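You operate a simulated robot arm through the tools that you are given. There is no shell and no other tool.

Carry out the task below with a simulated robot arm. There is one attempt and no reset: what you move stays moved.

TASK
Fit the new meter, test the panel and mend what the screen names.
Fine: meter from the long blue tray, in before the panel test box goes on; test again till it shows GOOD.

It is judged by the outcome, as a careful person would: the job done as asked, and still so three seconds after it is handed in. It fails if anything else is knocked over, pushed out of place, dropped, spilled or broken.

THE ROBOT
A 6-joint arm with a two-finger parallel gripper, fixed in place. Base frame: the origin is at the foot of the arm, x ahead of it, y to its left, z up; the work surface is at about z = 88.7. Units: cm, rad, N and s.
With the tool pointing down near the work surface it reaches from about 30 to 66 cm from the base axis. Its first joint turns from -2.007 to 2.007 rad. Payload 3.43 kg.
Tool frame: the origin (TCP) lies between the finger pads and is the grasp point; the fingertips stand 3.4 cm ahead of it; z points along the fingers, y is the line along which they close. Largest opening 12.8 cm; finger width 2.4, thickness 1.2; the body of the gripper, 4.8 by 13 cm, starts 9.6 cm behind the TCP.
Orientation is that of the tool frame in the base frame, as a unit quaternion [x, y, z, w]. With the fingers straight down and closing along the base's y, the tool's x points along the base's -x, its y along +y and its z along -z.

THE INTERFACE
- The arm moves only by the tool send_rows. Its argument "increments" is a list of rows, each a list of 6 numbers: the shift along the base's x, y, z in cm, then the turn, a rotation vector about the base's x, y, z in rad. In form: [[x, y, z, ax, ay, az], ...]. A call has 1 to 20 rows; each row is the pose to reach, as a shift and turn from the pose commanded when the call began. "claw" is the closure, from 0 (fully open) to 1 (shut), set as the call begins (left out, the last holds). Each row takes 0.2 s and may step no farther than 5 cm and 0.15 rad from the row before; otherwise, or with a gripper value out of range, the whole call is refused. A pose out of reach is approached as far as the arm can. The call stops where the force on the tool passes 50 N (or 10 N more than at its start, if that is more) or the arm is blocked; 0.2 s more then pass. The fingers move at their own pace (about 15.3 cm/s each) and stop on an object; they squeeze with about 28 N. The grip force told is the motor's: it shows also when the fingers shut on nothing. Time passes only in rows, and 0.2 s behind the last, so rows that repeat a pose let the fingers close. The reply holds the time, the measured pose of the TCP, the force on the tool along the base axes, the opening and the grip force, in the units named above and with some noise, with the torque about the TCP (base axes, N m) and any sound that the robot's microphone picked up.
- Cameras (640 x 400 px; columns grow to the right, rows downward): "scene" is fixed at [22.01, 64.98, 164.76]; the picture's right is [-0.98, -0.21, 0.00], its down [-0.19, 0.88, -0.44] and it looks along [0.09, -0.43, -0.90] (base axes); focal length 298 px, centre (320, 200). "wrist" rides on the gripper at [7.6, -1.1, -16] in the tool frame; the picture's right is [0.15, 0.99, 0.00], its down [-0.88, 0.13, -0.46] and it looks along [-0.45, 0.07, 0.89] (tool axes); focal length 234 px, centre (320, 200). There is no depth. A picture from a camera that has moved, and an enlarged one, comes with that camera's place and axes in the base frame and with its lens.
- snapshot(camera): a new picture of that camera. The clock stands still meanwhile.
- move_column(by): slides the trunk up (or, below 0, down) by that many cm; the arm rides with it, the base frame stays. It gives what a move gives, with no picture.
- close_up(camera, box): a new picture of the part [left, top, right, bottom] of that camera's present view, enlarged. The clock stands still meanwhile.
- sign_off(): hands the job in; it is judged then, once.

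Places have to be worked out from the pictures, the camera data and where the tool is seen. Open the gripper and draw the arm clear of the work before you hand the job in, unless the task says otherwise.

The tools are called after "Request:" as name(argument=value, ...) on one line, values as JSON. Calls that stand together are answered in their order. send_rows: Moves the arm, as the interface text tells. Its arguments: {"type":"object","properties":{"increments":{"type":"array","items":{"type":"array","items":{"type":"number"}}},"claw":{"type":"number"}},"required":["increments"]} The other tools are called the same way: move_column (by) slides the trunk up or down; snapshot (camera) takes a picture; close_up (camera, box) takes an enlarged picture of a part of a camera's view; sign_off () hands the job in.

At the start:

```text
time: 0.0
eef_pos: [34.82, 26.24, 123.93]
ee_rot: [-0.001, 1.0, 0.0, 0.0]
ft_force: [-0.3, 1.5, -0.2]
torque: [-0.04, 0.04, -0.03]
opening: 12.8
finger_force: 0.1
trunk travel left (down, up): [-87.5, 11.5]
```

scene: 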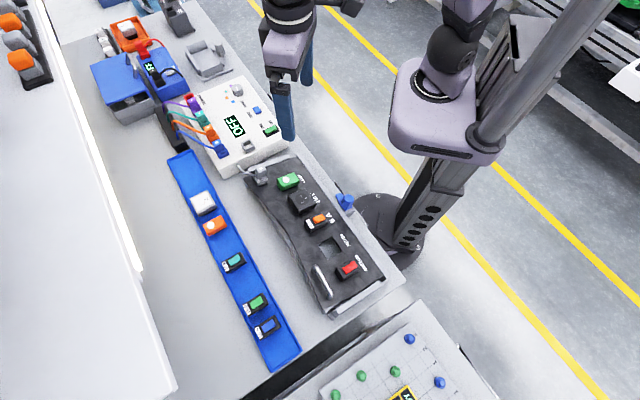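
wrist: 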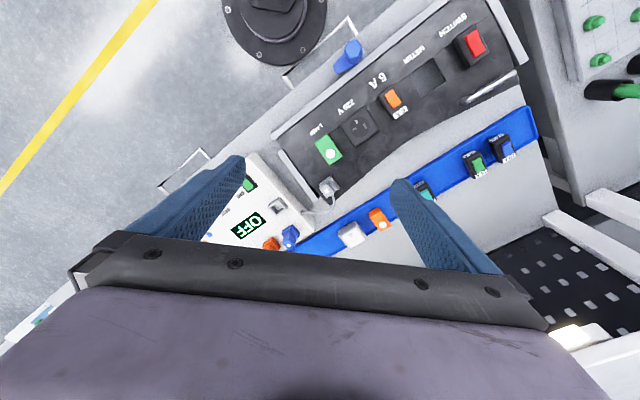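

I start by looking closely at the panel, tray and tester in both cameras before moving anything.

Request:
close_up(camera="scene", box=[240, 140, 400, 320])

Request:
close_up(camera="scene", box=[160, 150, 320, 380])

Request:
close_up(camera="scene", box=[80, 0, 300, 180])

Request:
close_up(camera="wrist", box=[280, 0, 540, 260])

```text
2.22 times, centred on (320, 230) of scene
camera zoom: at [22.01, 64.98, 164.76], right [-0.98, -0.21, 0.0], down [-0.19, 0.88, -0.44], along [0.09, -0.43, -0.9], focal length 662 px, centre (320, 133)
```

zoom: 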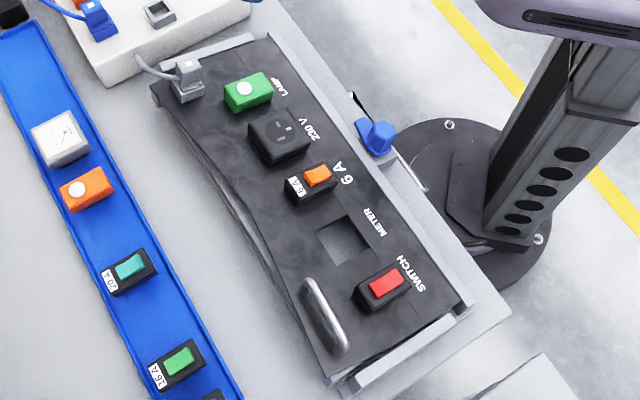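

```text
1.74 times, centred on (240, 265) of scene
camera zoom: at [22.01, 64.98, 164.76], right [-0.98, -0.21, 0.0], down [-0.19, 0.88, -0.44], along [0.09, -0.43, -0.9], focal length 518 px, centre (459, 87)
```

zoom: 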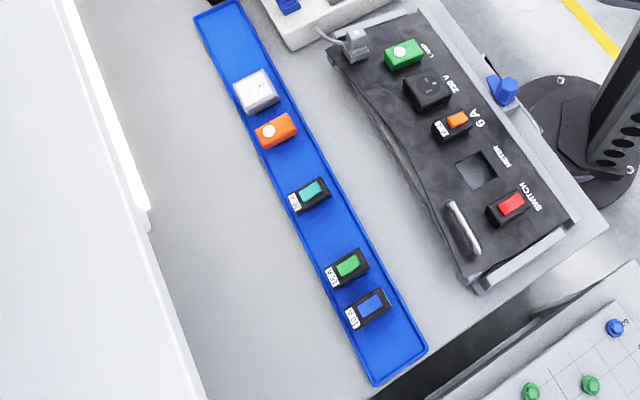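

```text
2.22 times, centred on (190, 90) of scene
camera zoom: at [22.01, 64.98, 164.76], right [-0.98, -0.21, 0.0], down [-0.19, 0.88, -0.44], along [0.09, -0.43, -0.9], focal length 662 px, centre (609, 444)
```

zoom: 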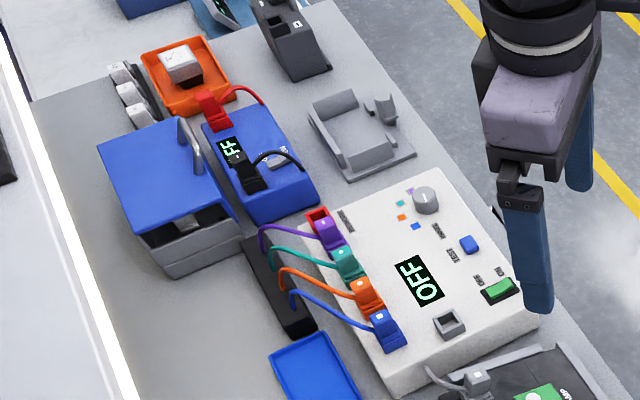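

```text
1.54 times, centred on (410, 130) of wrist
camera zoom: at [27.1, 25.15, 139.86], right [-0.15, 0.99, 0.0], down [0.88, 0.13, 0.46], along [0.45, 0.07, -0.89], focal length 360 px, centre (182, 308)
```

zoom: 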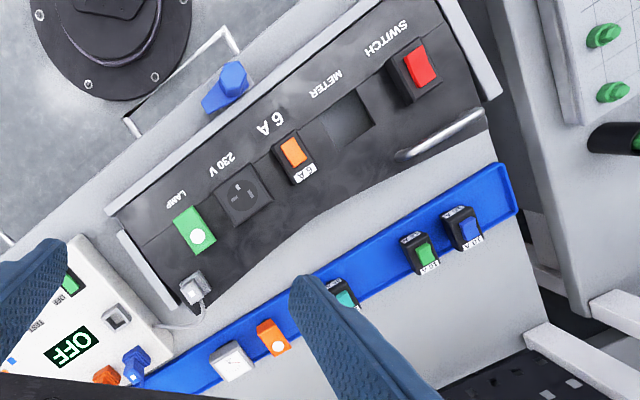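

The panel lies in a row running from about (38,28) to (18,48), with the METER bay empty near (24,43). The long tray lies further out, and the white box with OFF is near (58,14). I move the arm high over the white box to read it.

Request:
send_rows(increments=[[3, -3, 1, 0, 0, 0], [6, -6, 2, 0, 0, 0], [9, -9, 3, 0, 0, 0], [12, -12, 4, 0, 0, 0], [14, -14, 4, 0, 0, 0], [14, -14, 4, 0, 0, 0]], claw=0)

Request:
snapshot(camera="wrist")

Request:
snapshot(camera="scene")

```text
time: 1.4
eef_pos: [48.52, 12.23, 127.92]
ee_rot: [0.0, 1.0, 0.001, 0.0]
ft_force: [-0.5, 0.3, -0.2]
torque: [-0.04, -0.02, 0.0]
opening: 12.79
finger_force: 0.0
trunk travel left (down, up): [-87.5, 11.5]
```

```text
taken
camera wrist: at [40.81, 11.24, 143.88], right [-0.15, 0.99, 0.0], down [0.88, 0.13, 0.46], along [0.45, 0.07, -0.89], focal length 234 px, centre (320, 200)
```

wrist: 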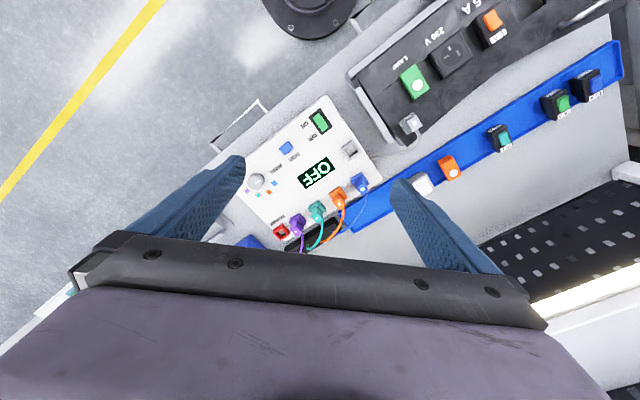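

```text
taken
```

scene: 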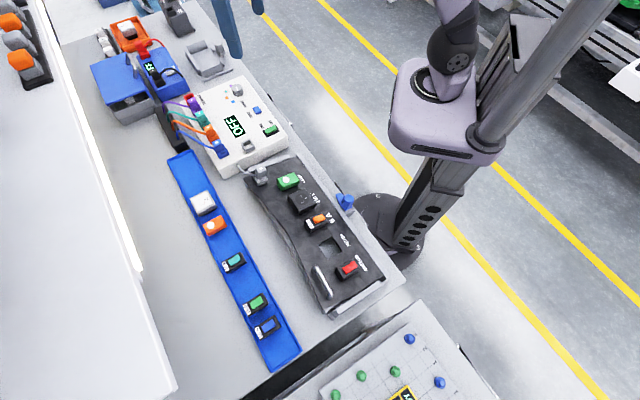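

Good view of the white box; I enlarge it to read its labels.

Request:
close_up(camera="wrist", box=[220, 90, 400, 250])

Request:
close_up(camera="wrist", box=[380, 40, 640, 200])

Request:
close_up(camera="scene", box=[160, 60, 300, 180])

Request:
close_up(camera="scene", box=[80, 0, 240, 130])

```text
2.50 times, centred on (310, 170) of wrist
camera zoom: at [40.81, 11.24, 143.88], right [-0.15, 0.99, 0.0], down [0.88, 0.13, 0.46], along [0.45, 0.07, -0.89], focal length 585 px, centre (345, 275)
```

zoom: 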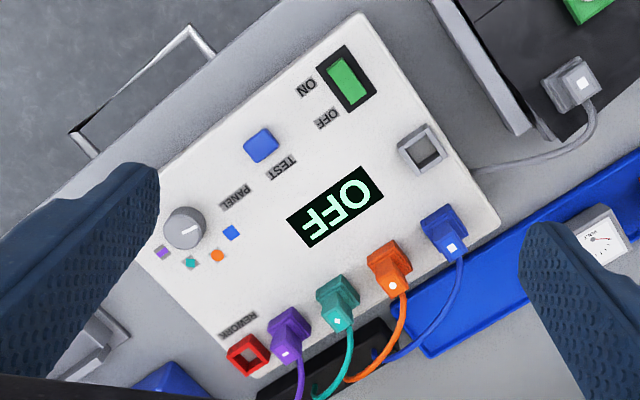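

```text
2.46 times, centred on (510, 120) of wrist
camera zoom: at [40.81, 11.24, 143.88], right [-0.15, 0.99, 0.0], down [0.88, 0.13, 0.46], along [0.45, 0.07, -0.89], focal length 576 px, centre (-148, 397)
```

zoom: 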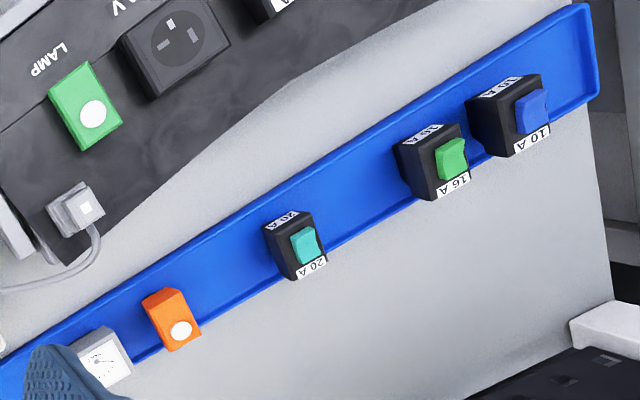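

```text
3.33 times, centred on (230, 120) of scene
camera zoom: at [22.01, 64.98, 164.76], right [-0.98, -0.21, 0.0], down [-0.19, 0.88, -0.44], along [0.09, -0.43, -0.9], focal length 993 px, centre (620, 467)
```

zoom: 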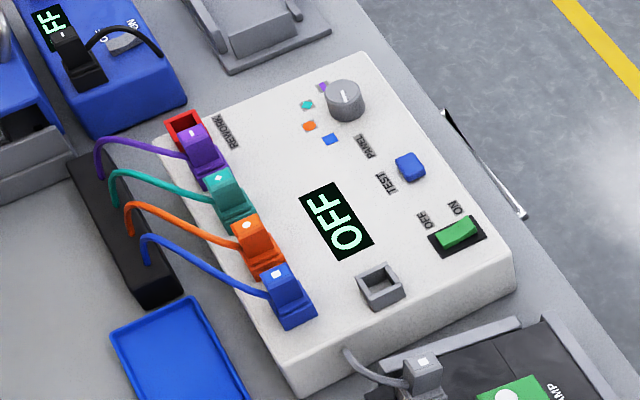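

```text
3.08 times, centred on (160, 65) of scene
camera zoom: at [22.01, 64.98, 164.76], right [-0.98, -0.21, 0.0], down [-0.19, 0.88, -0.44], along [0.09, -0.43, -0.9], focal length 916 px, centre (812, 615)
```

zoom: 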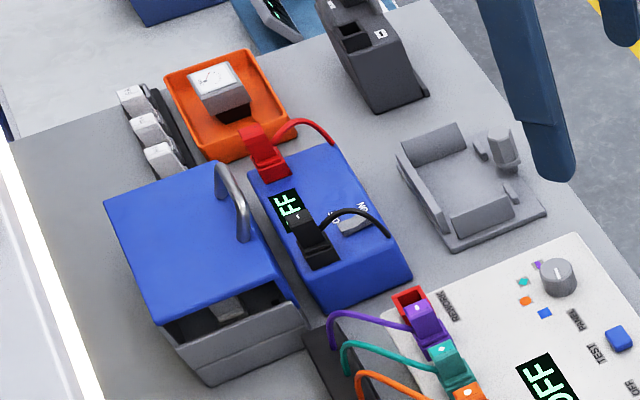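

The white box is the panel tester: green ON/OFF rocker, blue TEST button, selector knob, four coloured leads, a red REWORK socket and an empty grey socket. I move back over the panel with the tool turned 45° to see its modules squarely.

Request:
send_rows(increments=[[-3, 2, 0, 0, 0, 0.1], [-6, 4, 0, 0, 0, 0.2], [-9, 6, 0, 0, 0, 0.3], [-12, 8, 0, 0, 0, 0.4], [-16, 9.5, 0, 0, 0, 0.52], [-20, 11, 0, 0, 0, 0.64], [-23, 12, 0, 0, 0, 0.785], [-23, 12, 0, 0, 0, 0.785]])

Request:
snapshot(camera="wrist")

Request:
close_up(camera="wrist", box=[160, 40, 480, 240])

```text
time: 3.2
eef_pos: [25.72, 23.99, 128.2]
ee_rot: [-0.383, 0.924, 0.0, 0.0]
ft_force: [-1.0, 0.5, 0.2]
torque: [-0.02, -0.01, 0.0]
opening: 12.79
finger_force: 0.0
trunk travel left (down, up): [-87.5, 11.5]
```

```text
taken
camera wrist: at [21.04, 17.87, 144.1], right [-0.8, 0.59, 0.0], down [0.53, 0.72, 0.46], along [0.27, 0.37, -0.89], focal length 234 px, centre (320, 200)
```

wrist: 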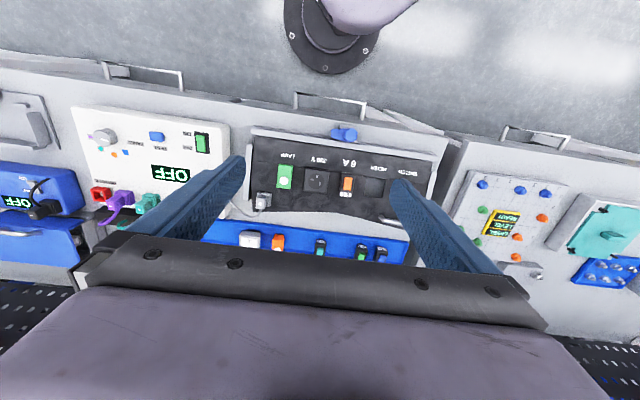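

```text
2.00 times, centred on (320, 140) of wrist
camera zoom: at [21.04, 17.87, 144.1], right [-0.8, 0.59, 0.0], down [0.53, 0.72, 0.46], along [0.27, 0.37, -0.89], focal length 468 px, centre (320, 320)
```

zoom: 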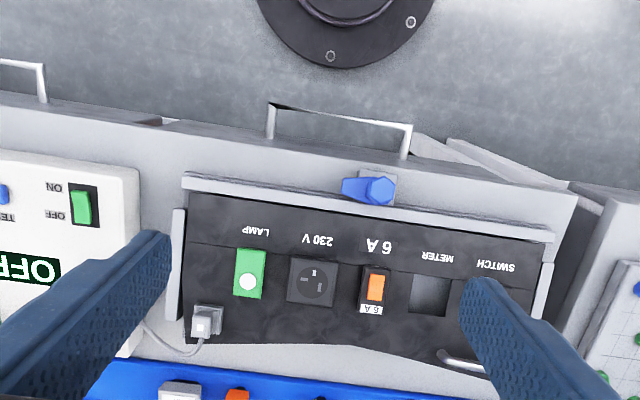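

The panel shows LAMP (green), 230 V, 6 A (orange), an empty METER bay and SWITCH. Now I go above the meter in the tray, near (60.5,37.5), to look at it and to find out how far the arm really reaches.

Request:
send_rows(increments=[[4, 1.6, -1, 0, 0, 0], [8, 3.2, -2, 0, 0, 0], [12, 4.8, -4, 0, 0, 0], [16, 6.4, -6, 0, 0, 0], [20, 8, -8, 0, 0, 0], [24, 9.6, -10, 0, 0, 0], [28, 11.2, -12, 0, 0, 0], [32, 12.6, -14, 0, 0, 0], [34.8, 13.5, -15, 0, 0, 0], [34.8, 13.5, -15, 0, 0, 0]])

Request:
snapshot(camera="wrist")

Request:
snapshot(camera="scene")

```text
time: 5.4
eef_pos: [52.38, 33.74, 113.3]
ee_rot: [-0.382, 0.924, 0.0, 0.0]
ft_force: [0.5, 0.5, 0.6]
torque: [0.0, -0.01, -0.03]
opening: 12.79
finger_force: 0.1
out of reach, approached as far as the arm can: row 7, 8, 9, 10
trunk travel left (down, up): [-87.5, 11.5]
```

```text
taken
camera wrist: at [47.7, 27.78, 129.2], right [-0.8, 0.6, 0.0], down [0.53, 0.71, 0.46], along [0.27, 0.37, -0.89], focal length 234 px, centre (320, 200)
```

wrist: 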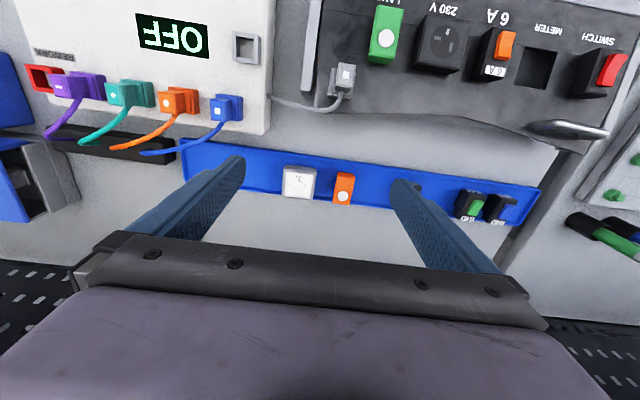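

```text
taken
```

scene: 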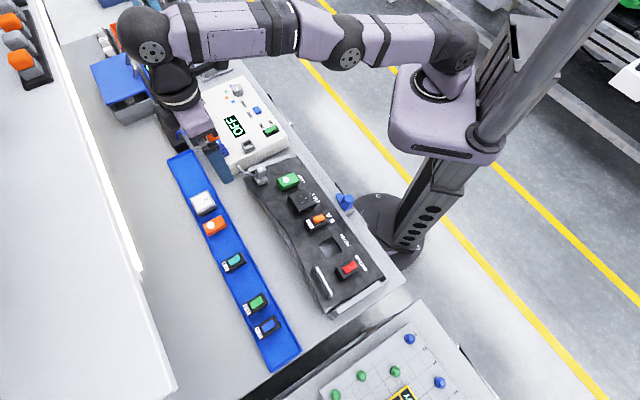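

Straight down, the arm stops at about 62 cm here, so for the tray (meter near (59.5,37.7), top about z 93) I will have to lean the tool outward. I look closer at the meter, tray and panel from here first.

Request:
close_up(camera="wrist", box=[260, 140, 400, 220])

Request:
close_up(camera="wrist", box=[300, 0, 640, 150])

Request:
close_up(camera="scene", box=[170, 180, 250, 240])

Request:
close_up(camera="scene", box=[240, 155, 380, 255])

```text
4.57 times, centred on (330, 180) of wrist
camera zoom: at [47.7, 27.78, 129.2], right [-0.8, 0.6, 0.0], down [0.53, 0.71, 0.46], along [0.27, 0.37, -0.89], focal length 1070 px, centre (274, 291)
```

zoom: 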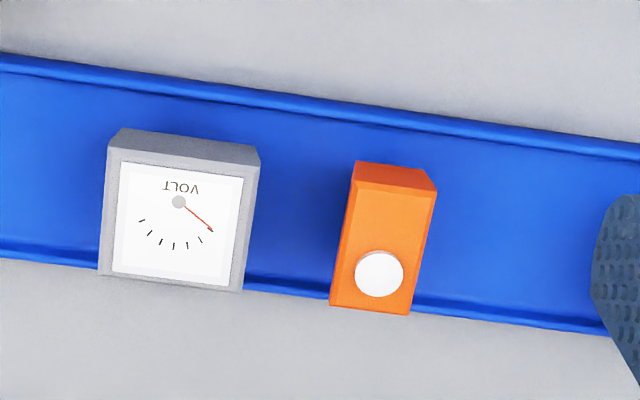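

```text
1.88 times, centred on (470, 75) of wrist
camera zoom: at [47.7, 27.78, 129.2], right [-0.8, 0.6, 0.0], down [0.53, 0.71, 0.46], along [0.27, 0.37, -0.89], focal length 441 px, centre (38, 435)
```

zoom: 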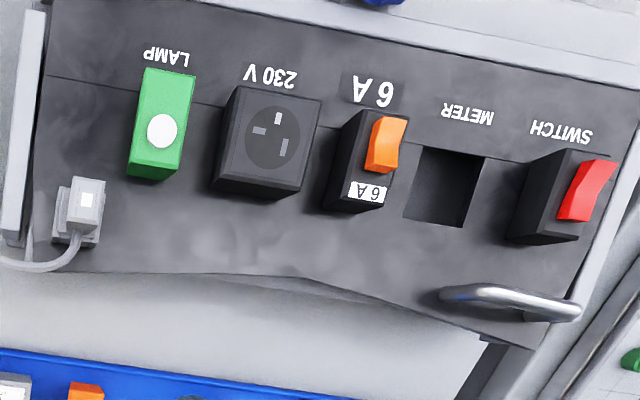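

```text
6.67 times, centred on (210, 210) of scene
camera zoom: at [22.01, 64.98, 164.76], right [-0.98, -0.21, 0.0], down [-0.19, 0.88, -0.44], along [0.09, -0.43, -0.9], focal length 1986 px, centre (1053, 133)
```

zoom: 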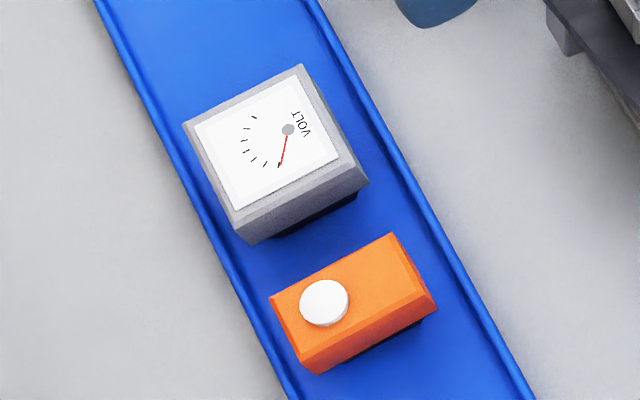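

```text
4.00 times, centred on (310, 205) of scene
camera zoom: at [22.01, 64.98, 164.76], right [-0.98, -0.21, 0.0], down [-0.19, 0.88, -0.44], along [0.09, -0.43, -0.9], focal length 1191 px, centre (360, 180)
```

zoom: 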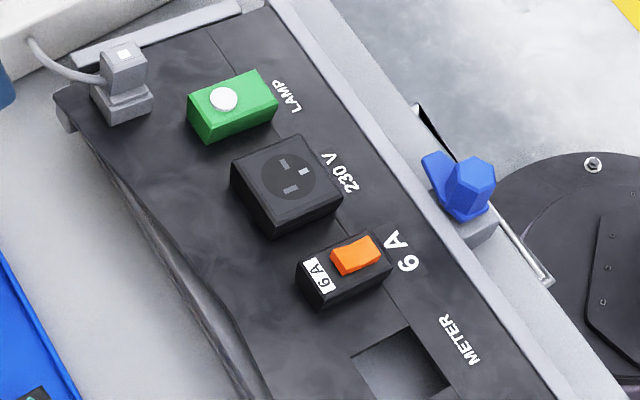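

The meter sits square in the tray with VOLT facing the same way as the panel labels, so it needs no turn. I lean the tool outward by 0.3 rad at height to see whether that brings the meter within reach.

Request:
send_rows(increments=[[0, 0, 0, 0.075, -0.075, 0], [0, 0, 0, 0.15, -0.15, 0], [0, 0, 0, 0.212, -0.212, 0], [0, 0, 0, 0.212, -0.212, 0]])

Request:
snapshot(camera="wrist")

```text
time: 6.4
eef_pos: [52.41, 33.78, 113.06]
ee_rot: [-0.379, 0.913, 0.057, 0.138]
ft_force: [0.1, 1.4, -0.5]
torque: [-0.01, 0.03, 0.02]
opening: 12.79
finger_force: 0.1
trunk travel left (down, up): [-87.5, 11.5]
```

```text
taken
camera wrist: at [44.69, 24.56, 126.1], right [-0.8, 0.6, -0.04], down [0.41, 0.59, 0.7], along [0.44, 0.54, -0.72], focal length 234 px, centre (320, 200)
```

wrist: 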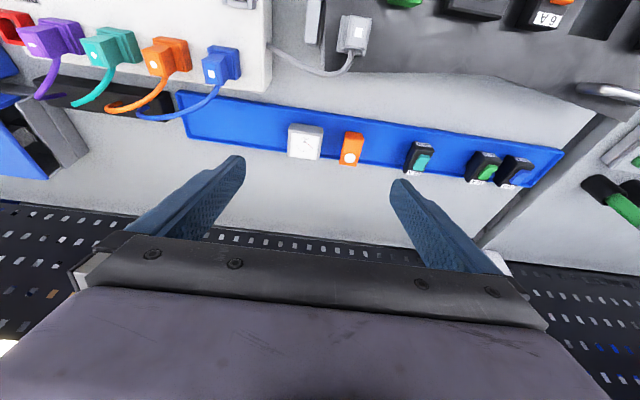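

The tilt works. Now I shift toward the meter at z ≈ 104 to see if this lean is enough.

Request:
send_rows(increments=[[1.5, 0.7, -2, 0, 0, 0], [3, 1.4, -4, 0, 0, 0], [4.5, 2.1, -6, 0, 0, 0], [6, 2.8, -8, 0, 0, 0], [6.5, 3.2, -9, 0, 0, 0], [6.5, 3.2, -9, 0, 0, 0]], claw=0.34)

Request:
snapshot(camera="wrist")

Request:
snapshot(camera="scene")

```text
time: 7.8
eef_pos: [58.68, 36.79, 104.18]
ee_rot: [-0.378, 0.914, 0.057, 0.138]
ft_force: [0.8, 0.3, -0.3]
torque: [0.0, -0.01, 0.0]
opening: 8.45
finger_force: 0.1
trunk travel left (down, up): [-87.5, 11.5]
```

```text
taken
camera wrist: at [50.93, 27.7, 117.29], right [-0.8, 0.6, -0.04], down [0.41, 0.59, 0.7], along [0.44, 0.54, -0.72], focal length 234 px, centre (320, 200)
```

wrist: 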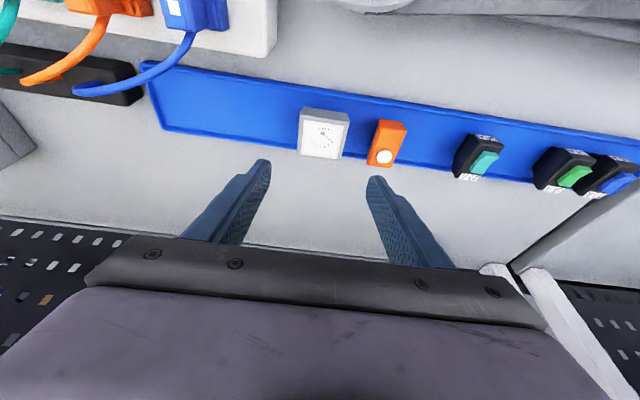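

```text
taken
```

scene: 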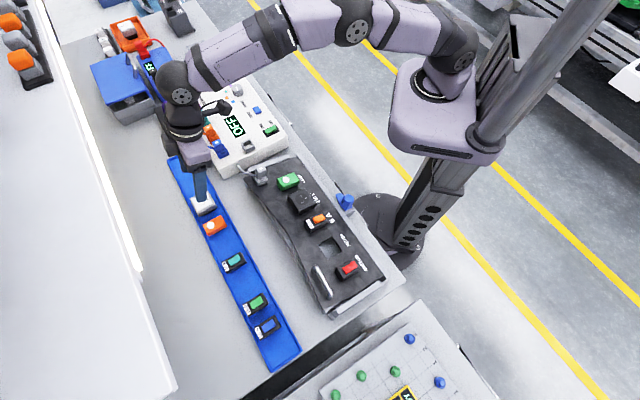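

This lean reaches it. I enlarge the view around the meter and fingers to fix its position and height.

Request:
close_up(camera="wrist", box=[240, 80, 420, 200])

Request:
close_up(camera="scene", box=[170, 160, 250, 240])

```text
3.33 times, centred on (330, 140) of wrist
camera zoom: at [50.93, 27.7, 117.29], right [-0.8, 0.6, -0.04], down [0.41, 0.59, 0.7], along [0.44, 0.54, -0.72], focal length 781 px, centre (287, 400)
```

zoom: 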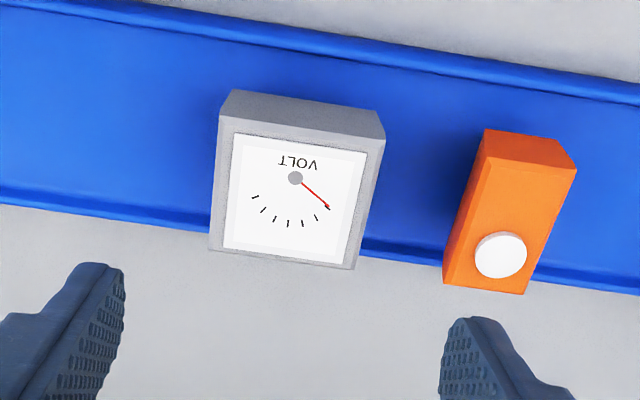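

```text
5.00 times, centred on (210, 200) of scene
camera zoom: at [22.01, 64.98, 164.76], right [-0.98, -0.21, 0.0], down [-0.19, 0.88, -0.44], along [0.09, -0.43, -0.9], focal length 1489 px, centre (870, 200)
```

zoom: 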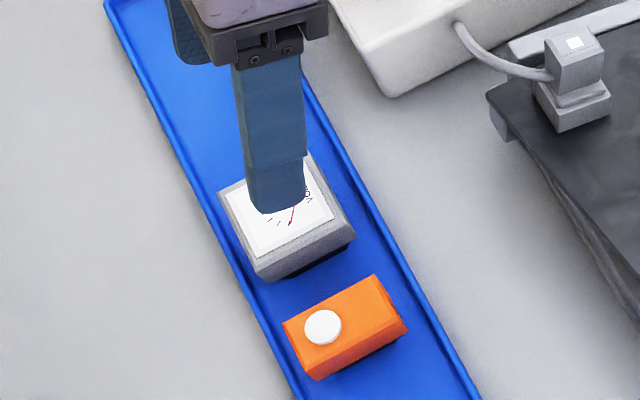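

Meter centre computes to about (59.8,38.1), top near z 93.3, bezel about 2 cm deep. I come down to z 98, fingertips still just above it, and check alignment.

Request:
send_rows(increments=[[0.3, 0.4, -2, 0, 0, 0], [0.5, 0.7, -4, 0, 0, 0], [0.57, 0.81, -6.2, 0, 0, 0], [0.57, 0.81, -6.2, 0, 0, 0]])

Request:
close_up(camera="wrist", box=[220, 80, 420, 205])

Request:
close_up(camera="scene", box=[170, 160, 250, 240])

```text
time: 8.8
eef_pos: [59.51, 37.6, 98.03]
ee_rot: [-0.379, 0.913, 0.056, 0.138]
ft_force: [0.7, 0.5, 0.8]
torque: [-0.01, 0.02, 0.02]
opening: 8.44
finger_force: 0.0
trunk travel left (down, up): [-87.5, 11.5]
```

```text
3.20 times, centred on (320, 142) of wrist
camera zoom: at [51.62, 28.43, 111.0], right [-0.8, 0.6, -0.04], down [0.41, 0.59, 0.7], along [0.44, 0.54, -0.72], focal length 749 px, centre (320, 384)
```

zoom: 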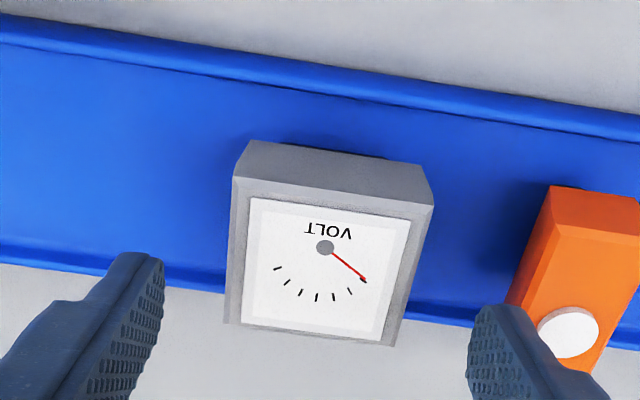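

```text
5.00 times, centred on (210, 200) of scene
camera zoom: at [22.01, 64.98, 164.76], right [-0.98, -0.21, 0.0], down [-0.19, 0.88, -0.44], along [0.09, -0.43, -0.9], focal length 1489 px, centre (870, 200)
```

zoom: 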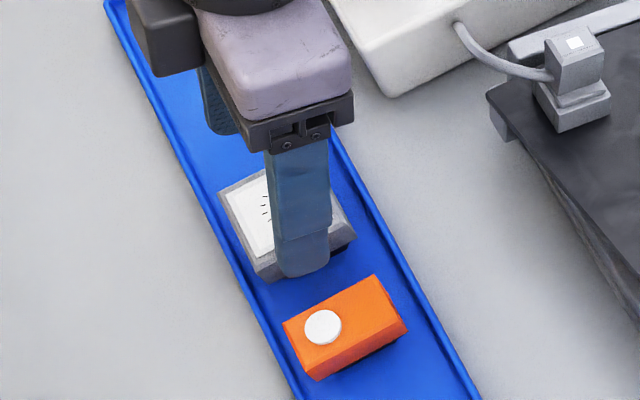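

Tool is centred over the meter within about 1 mm (TCP about u 68.6, s −15.3). I narrow the fingers to 7.4 cm to clear the lamp, lower to z ≈ 94.7 and keep watching force.

Request:
send_rows(increments=[[0, 0, 0, 0, 0, 0], [0, 0, -1, 0, 0, 0], [0, 0, -2, 0, 0, 0], [0, 0, -2.7, 0, 0, 0], [0, 0, -3.2, 0, 0, 0], [0, 0, -3.2, 0, 0, 0]], claw=0.42)

Request:
close_up(camera="wrist", box=[220, 80, 420, 205])

Request:
close_up(camera="scene", box=[170, 160, 250, 240])

```text
time: 10.2
eef_pos: [59.37, 37.73, 94.81]
ee_rot: [-0.379, 0.913, 0.058, 0.138]
ft_force: [-0.1, -0.2, 0.1]
torque: [0.01, -0.03, -0.02]
opening: 7.42
finger_force: 0.0
trunk travel left (down, up): [-87.5, 11.5]
```

```text
3.20 times, centred on (320, 142) of wrist
camera zoom: at [51.61, 28.53, 107.79], right [-0.8, 0.6, -0.04], down [0.41, 0.59, 0.7], along [0.44, 0.54, -0.72], focal length 749 px, centre (320, 384)
```

zoom: 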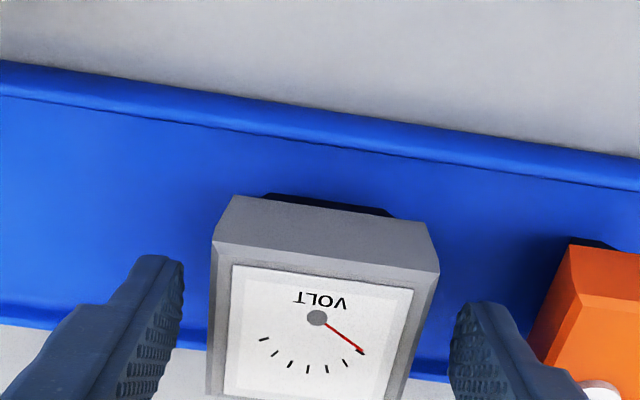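

```text
5.00 times, centred on (210, 200) of scene
camera zoom: at [22.01, 64.98, 164.76], right [-0.98, -0.21, 0.0], down [-0.19, 0.88, -0.44], along [0.09, -0.43, -0.9], focal length 1489 px, centre (870, 200)
```

zoom: 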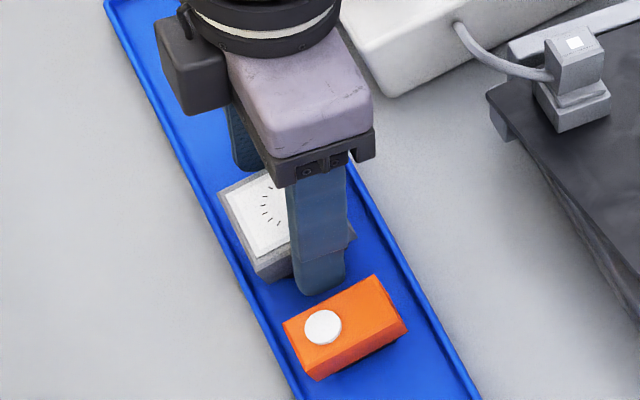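

Fingers straddle the meter without contact, with the meter about 2 mm nearer the right finger. I nudge 2 mm that way and close.

Request:
send_rows(increments=[[-0.14, 0.14, 0, 0, 0, 0], [-0.14, 0.14, 0, 0, 0, 0]])

Request:
send_rows(increments=[[0, 0, 0, 0, 0, 0], [0, 0, 0, 0, 0, 0], [0, 0, 0, 0, 0, 0], [0, 0, 0, 0, 0, 0]], claw=1)

Request:
close_up(camera="wrist", box=[220, 80, 420, 205])

```text
time: 10.8
eef_pos: [59.31, 37.83, 94.95]
ee_rot: [-0.378, 0.914, 0.057, 0.138]
ft_force: [0.8, -0.3, 0.0]
torque: [-0.02, 0.0, -0.03]
opening: 7.43
finger_force: 0.2
trunk travel left (down, up): [-87.5, 11.5]
```

```text
time: 11.8
eef_pos: [59.28, 37.82, 94.88]
ee_rot: [-0.378, 0.914, 0.057, 0.138]
ft_force: [-0.4, 0.6, 1.1]
torque: [0.05, 0.03, 0.02]
opening: 5.4
finger_force: 27.9
trunk travel left (down, up): [-87.5, 11.5]
```

```text
3.20 times, centred on (320, 142) of wrist
camera zoom: at [51.47, 28.67, 107.86], right [-0.8, 0.6, -0.04], down [0.41, 0.59, 0.7], along [0.44, 0.54, -0.72], focal length 749 px, centre (320, 384)
```

zoom: 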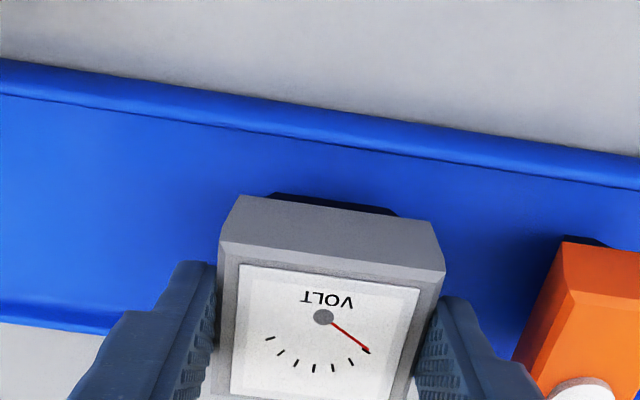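

The meter is held firmly (5.4 cm, 28 N). I lift it straight up and check that it comes cleanly.

Request:
send_rows(increments=[[0, 0, 1, 0, 0, 0], [0, 0, 3, 0, 0, 0], [0, 0, 6, 0, 0, 0], [0, 0, 9, 0, 0, 0], [0, 0, 11, 0, 0, 0], [0, 0, 11, 0, 0, 0]])

Request:
close_up(camera="scene", box=[150, 120, 270, 240])

Request:
snapshot(camera="wrist")

```text
time: 13.2
eef_pos: [59.13, 37.94, 105.62]
ee_rot: [-0.378, 0.914, 0.057, 0.138]
ft_force: [-0.5, 0.1, -1.1]
torque: [0.01, -0.01, 0.01]
opening: 5.41
finger_force: 28.2
trunk travel left (down, up): [-87.5, 11.5]
```

```text
3.33 times, centred on (210, 180) of scene
camera zoom: at [22.01, 64.98, 164.76], right [-0.98, -0.21, 0.0], down [-0.19, 0.88, -0.44], along [0.09, -0.43, -0.9], focal length 993 px, centre (687, 267)
```

zoom: 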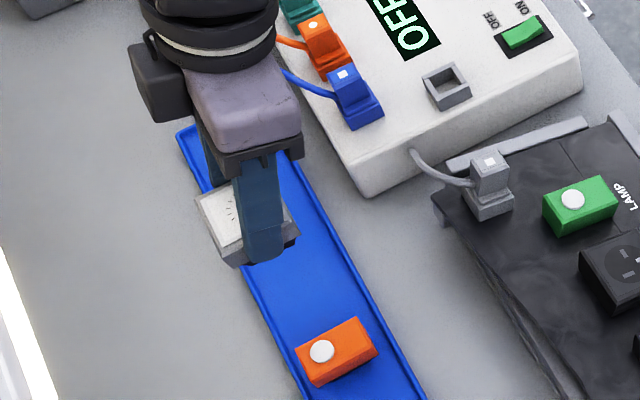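

```text
taken
camera wrist: at [51.35, 28.78, 118.72], right [-0.8, 0.6, -0.04], down [0.41, 0.59, 0.7], along [0.44, 0.54, -0.72], focal length 234 px, centre (320, 200)
```

wrist: 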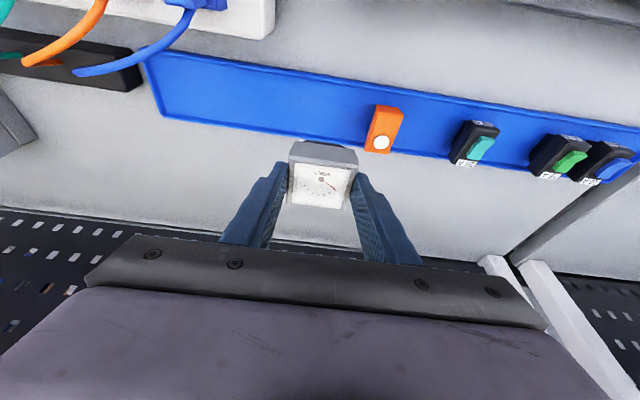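

The meter came out cleanly with no disturbance to the tray. Now I carry it above the panel, to a hover beside the METER hole, keeping the same tool angle.

Request:
send_rows(increments=[[-3, 0.7, 1, 0, 0, 0], [-7, 1.7, 1, 0, 0, 0], [-11, 2.7, 1, 0, 0, 0], [-15, 3.7, 1, 0, 0, 0], [-19, 4.7, 1, 0, 0, 0], [-23, 5.7, 1, 0, 0, 0], [-27, 6.7, 1, 0, 0, 0], [-30, 7.4, 1, 0, 0, 0], [-32, 7.8, 1, 0, 0, 0], [-33, 8, 1, 0, 0, 0], [-33, 8, 1, 0, 0, 0]])

Request:
snapshot(camera="wrist")

Request:
snapshot(camera="scene")

```text
time: 15.6
eef_pos: [26.1, 45.75, 106.76]
ee_rot: [-0.378, 0.913, 0.058, 0.138]
ft_force: [-0.1, -0.1, -1.0]
torque: [-0.01, 0.01, 0.0]
opening: 5.42
finger_force: 28.3
trunk travel left (down, up): [-87.5, 11.5]
```

```text
taken
camera wrist: at [18.3, 36.57, 119.82], right [-0.8, 0.6, -0.04], down [0.41, 0.59, 0.7], along [0.44, 0.54, -0.72], focal length 234 px, centre (320, 200)
```

wrist: 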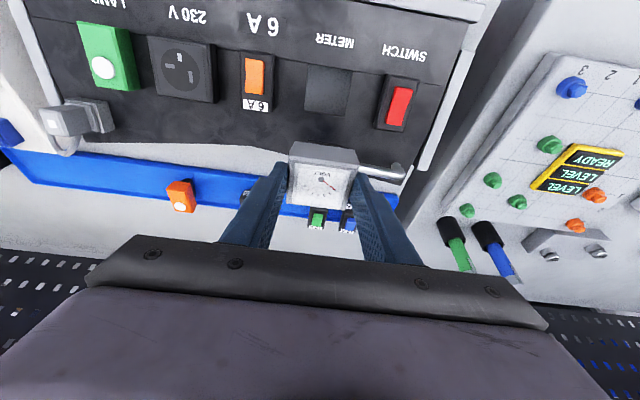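

```text
taken
```

scene: 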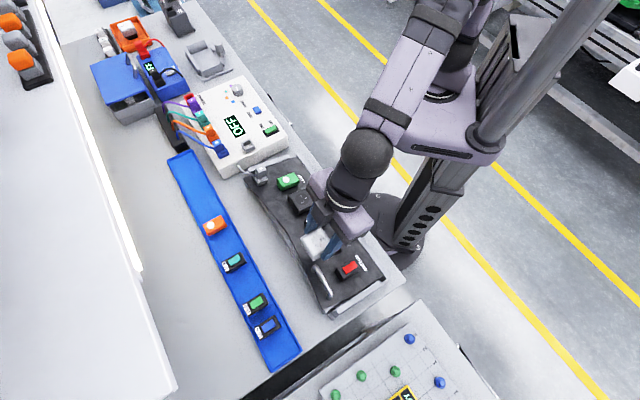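

The hole is clearly visible ahead of the held meter. I enlarge it to measure hole and meter edges together.

Request:
close_up(camera="wrist", box=[230, 30, 430, 155])

Request:
close_up(camera="wrist", box=[270, 50, 390, 125])

Request:
close_up(camera="scene", box=[280, 200, 380, 290])

```text
3.20 times, centred on (330, 92) of wrist
camera zoom: at [18.3, 36.57, 119.82], right [-0.8, 0.6, -0.04], down [0.41, 0.59, 0.7], along [0.44, 0.54, -0.72], focal length 749 px, centre (288, 544)
```

zoom: 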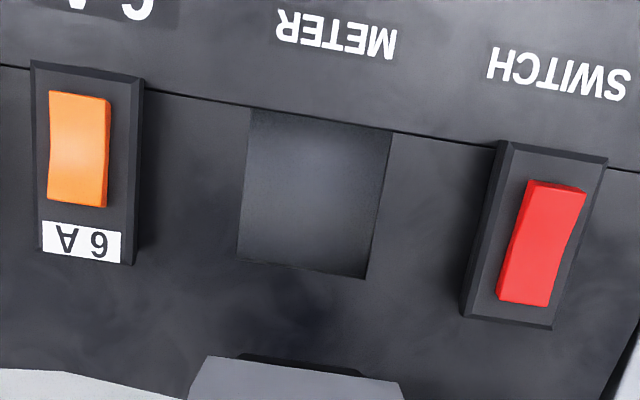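

```text
5.33 times, centred on (330, 88) of wrist
camera zoom: at [18.3, 36.57, 119.82], right [-0.8, 0.6, -0.04], down [0.41, 0.59, 0.7], along [0.44, 0.54, -0.72], focal length 1249 px, centre (267, 800)
```

zoom: 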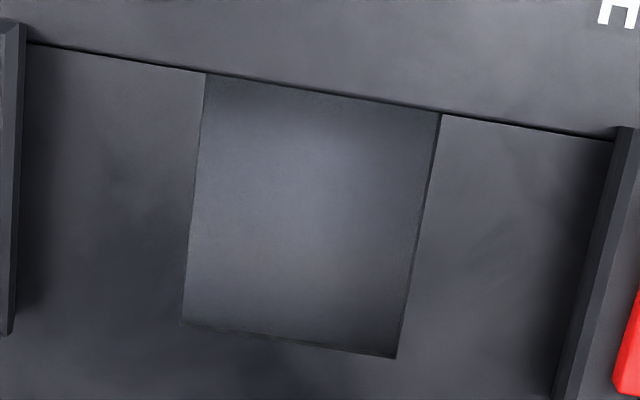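

```text
4.44 times, centred on (330, 245) of scene
camera zoom: at [22.01, 64.98, 164.76], right [-0.98, -0.21, 0.0], down [-0.19, 0.88, -0.44], along [0.09, -0.43, -0.9], focal length 1324 px, centre (276, 0)
```

zoom: 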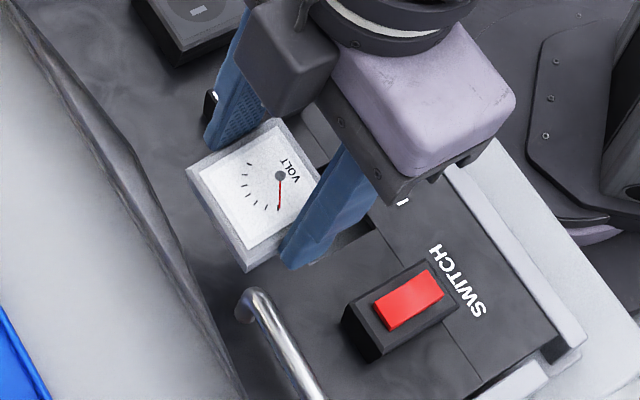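

The hole's far edge triangulates about 1 cm higher than its near edge, so the module face seems to slope up away from me. I shift 12 cm sideways along the panel for a second view to measure the slope properly.

Request:
send_rows(increments=[[3, -3, 0, 0, 0, 0], [6, -6, 0, 0, 0, 0], [8.5, -8.5, 0, 0, 0, 0], [8.5, -8.5, 0, 0, 0, 0]])

Request:
close_up(camera="wrist", box=[330, 20, 490, 120])

Request:
close_up(camera="wrist", box=[160, 0, 640, 200])

```text
time: 16.6
eef_pos: [34.53, 37.34, 106.81]
ee_rot: [-0.378, 0.914, 0.056, 0.139]
ft_force: [-0.6, -0.1, -1.2]
torque: [-0.04, -0.03, -0.02]
opening: 5.41
finger_force: 27.7
trunk travel left (down, up): [-87.5, 11.5]
```

```text
4.00 times, centred on (410, 70) of wrist
camera zoom: at [26.83, 28.14, 119.85], right [-0.8, 0.6, -0.04], down [0.41, 0.59, 0.7], along [0.44, 0.54, -0.72], focal length 937 px, centre (-40, 720)
```

zoom: 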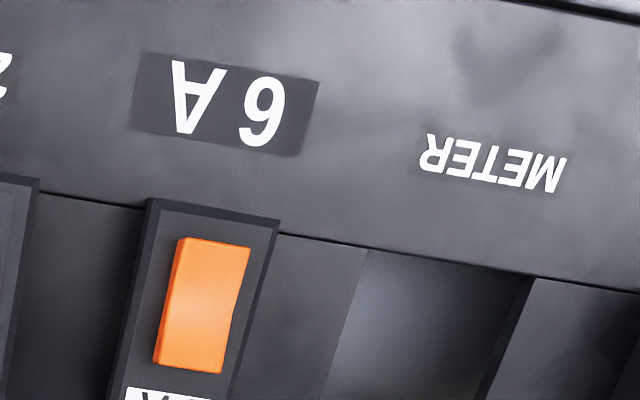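

```text
1.33 times, centred on (400, 100) of wrist
camera zoom: at [26.83, 28.14, 119.85], right [-0.8, 0.6, -0.04], down [0.41, 0.59, 0.7], along [0.44, 0.54, -0.72], focal length 312 px, centre (213, 333)
```

zoom: 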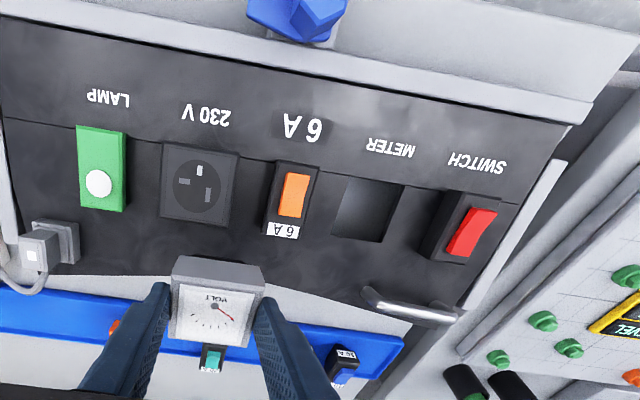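

Request:
close_up(camera="wrist", box=[360, 60, 560, 185])

Request:
close_up(camera="wrist", box=[380, 70, 500, 145])

```text
3.20 times, centred on (460, 122) of wrist
camera zoom: at [26.83, 28.14, 119.85], right [-0.8, 0.6, -0.04], down [0.41, 0.59, 0.7], along [0.44, 0.54, -0.72], focal length 749 px, centre (-128, 448)
```

zoom: 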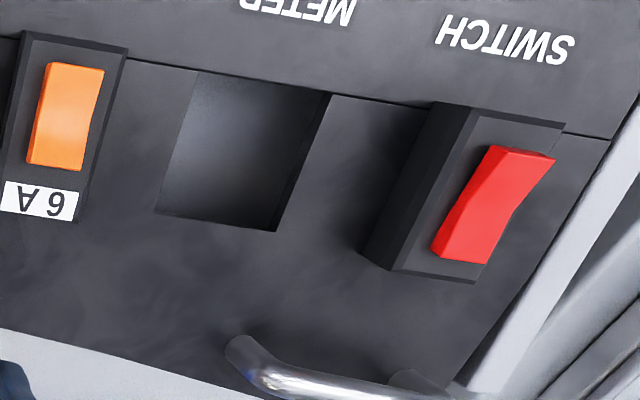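

```text
5.33 times, centred on (440, 108) of wrist
camera zoom: at [26.83, 28.14, 119.85], right [-0.8, 0.6, -0.04], down [0.41, 0.59, 0.7], along [0.44, 0.54, -0.72], focal length 1249 px, centre (-320, 693)
```

zoom: 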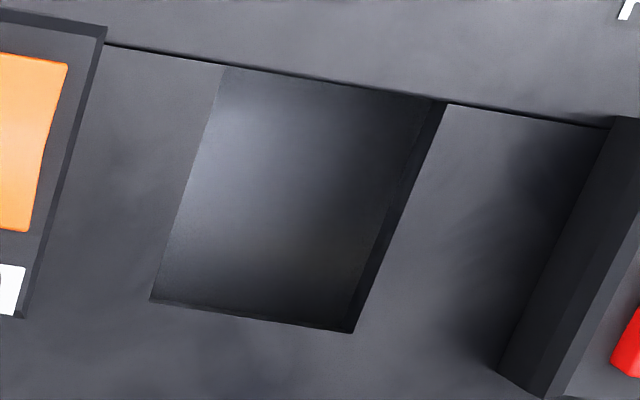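

Triangulation gives the hole as a 4.55 cm square centred at about u 47.87, s 13.86, z 93.7, on a face sloping up outward by about 0.24 rad. So the meter must be tilted a further 0.24 rad to go in square. I move to a hover about 6 cm out along that face's normal.

Request:
send_rows(increments=[[-3, 1, 0, 0, 0, 0], [-6, 2, 0, 0.06, -0.06, 0], [-9, 3, -1, 0.12, -0.12, 0], [-11.5, 3.8, -2.5, 0.169, -0.169, 0], [-12.5, 4.15, -3.6, 0.169, -0.169, 0], [-12.5, 4.15, -3.6, 0.169, -0.169, 0]])

Request:
snapshot(camera="wrist")

Request:
close_up(camera="wrist", box=[240, 80, 400, 180])

Request:
close_up(camera="scene", box=[280, 190, 380, 280])

```text
time: 18.0
eef_pos: [22.37, 41.35, 103.2]
ee_rot: [-0.369, 0.89, 0.102, 0.246]
ft_force: [-0.3, -0.6, -1.3]
torque: [-0.01, 0.04, -0.01]
opening: 5.44
finger_force: 27.2
trunk travel left (down, up): [-87.5, 11.5]
```

```text
taken
camera wrist: at [12.67, 30.25, 113.03], right [-0.79, 0.61, -0.07], down [0.28, 0.46, 0.84], along [0.55, 0.64, -0.53], focal length 234 px, centre (320, 200)
```

wrist: 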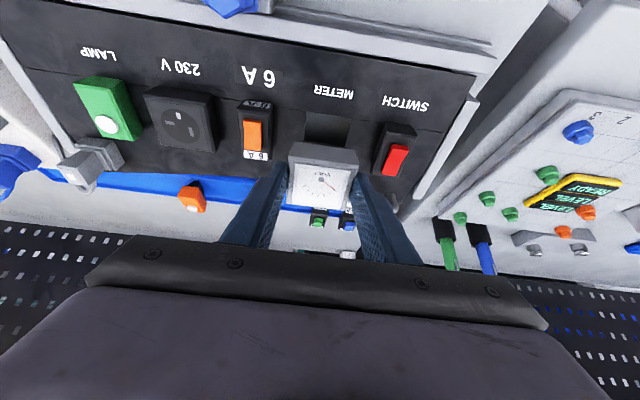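

```text
4.00 times, centred on (320, 130) of wrist
camera zoom: at [12.67, 30.25, 113.03], right [-0.79, 0.61, -0.07], down [0.28, 0.46, 0.84], along [0.55, 0.64, -0.53], focal length 937 px, centre (320, 480)
```

zoom: 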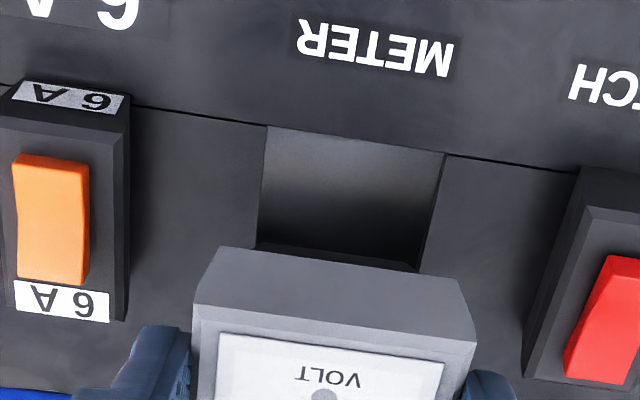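

```text
4.44 times, centred on (330, 235) of scene
camera zoom: at [22.01, 64.98, 164.76], right [-0.98, -0.21, 0.0], down [-0.19, 0.88, -0.44], along [0.09, -0.43, -0.9], focal length 1324 px, centre (276, 44)
```

zoom: 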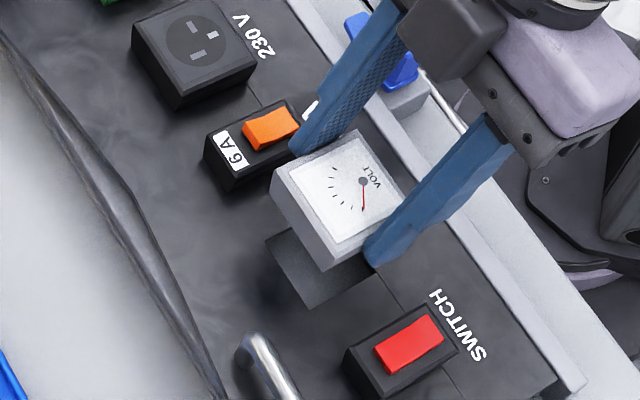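

The predicted hole and meter edges match the picture; the meter needs about 2.7 mm more along the panel. I apply that and go to within about 2.5 cm of seating, then check again.

Request:
send_rows(increments=[[-0.28, 0.1, 0, 0, 0, 0], [0, 0.4, -1.7, 0, 0, 0], [0.31, 0.69, -3.4, 0, 0, 0], [0.31, 0.69, -3.4, 0, 0, 0]])

Request:
close_up(camera="wrist", box=[240, 80, 400, 180])

Request:
close_up(camera="scene", box=[290, 200, 370, 270])

```text
time: 19.0
eef_pos: [22.58, 41.98, 99.79]
ee_rot: [-0.369, 0.89, 0.103, 0.246]
ft_force: [0.6, 1.0, -0.4]
torque: [0.02, -0.01, -0.03]
opening: 5.41
finger_force: 27.9
trunk travel left (down, up): [-87.5, 11.5]
```

```text
4.00 times, centred on (320, 130) of wrist
camera zoom: at [12.8, 30.9, 109.64], right [-0.79, 0.61, -0.07], down [0.28, 0.46, 0.84], along [0.55, 0.64, -0.53], focal length 937 px, centre (320, 480)
```

zoom: 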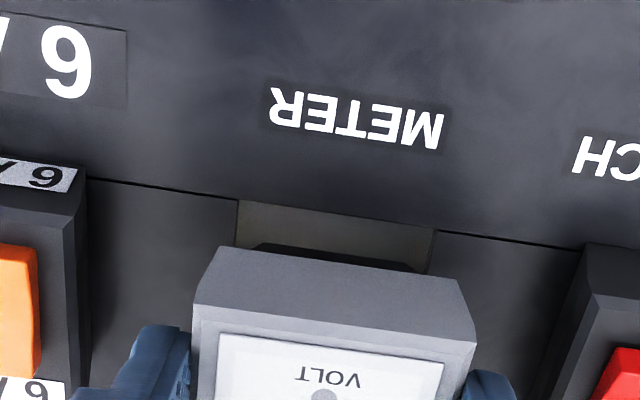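

```text
5.71 times, centred on (330, 235) of scene
camera zoom: at [22.01, 64.98, 164.76], right [-0.98, -0.21, 0.0], down [-0.19, 0.88, -0.44], along [0.09, -0.43, -0.9], focal length 1702 px, centre (263, 0)
```

zoom: 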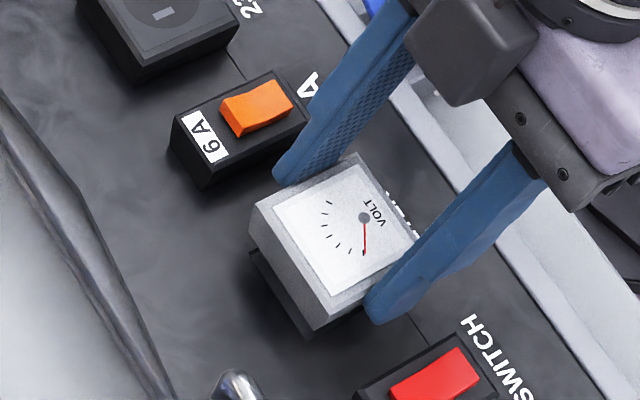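

The meter's black body is about 3.5 cm wide against the 4.55 cm hole and lines up within 1–2 mm. I lower it along the face normal in small steps, watching the force.

Request:
send_rows(increments=[[0.15, 0.06, 0, 0, 0, 0], [0.25, 0.16, -0.6, 0, 0, 0], [0.35, 0.26, -1.1, 0, 0, 0], [0.44, 0.35, -1.65, 0, 0, 0], [0.51, 0.42, -2.05, 0, 0, 0], [0.54, 0.45, -2.25, 0, 0, 0], [0.54, 0.45, -2.25, 0, 0, 0]])

Request:
close_up(camera="wrist", box=[240, 80, 400, 180])

Request:
close_up(camera="scene", box=[290, 200, 370, 270])

```text
time: 20.6
eef_pos: [22.84, 42.32, 97.69]
ee_rot: [-0.368, 0.89, 0.104, 0.246]
ft_force: [-10.0, -11.9, 10.3]
torque: [-0.15, 0.29, -0.11]
opening: 5.4
finger_force: 28.2
trunk travel left (down, up): [-87.5, 11.5]
```

```text
4.00 times, centred on (320, 130) of wrist
camera zoom: at [13.17, 31.2, 107.48], right [-0.79, 0.61, -0.07], down [0.28, 0.46, 0.84], along [0.55, 0.64, -0.53], focal length 937 px, centre (320, 480)
```

zoom: 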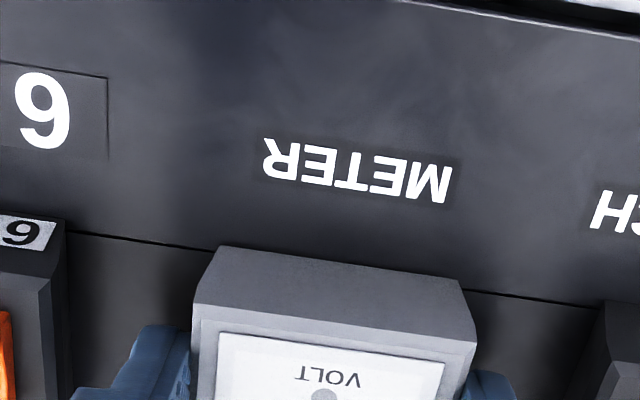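

```text
5.71 times, centred on (330, 235) of scene
camera zoom: at [22.01, 64.98, 164.76], right [-0.98, -0.21, 0.0], down [-0.19, 0.88, -0.44], along [0.09, -0.43, -0.9], focal length 1702 px, centre (263, 0)
```

zoom: 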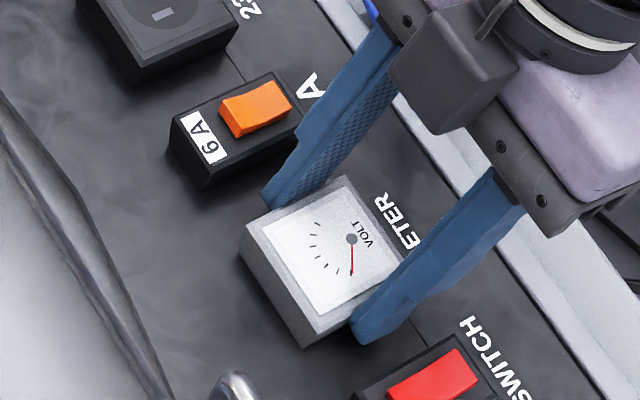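

The reaction is about 15 N back toward the base and 10 N up, with roughly 3 mm left to seat, so the body leans on the far wall of the hole. I ease 2.5 mm toward the base and continue down gently.

Request:
send_rows(increments=[[-0.09, -0.09, 0, 0, 0, 0], [-0.18, -0.18, 0, 0, 0, 0], [-0.18, -0.18, 0, 0, 0, 0]])

```text
time: 21.4
eef_pos: [22.94, 42.2, 97.67]
ee_rot: [-0.369, 0.89, 0.103, 0.247]
ft_force: [0.9, -2.5, 6.2]
torque: [0.08, -0.01, -0.11]
opening: 5.43
finger_force: 28.1
trunk travel left (down, up): [-87.5, 11.5]
```

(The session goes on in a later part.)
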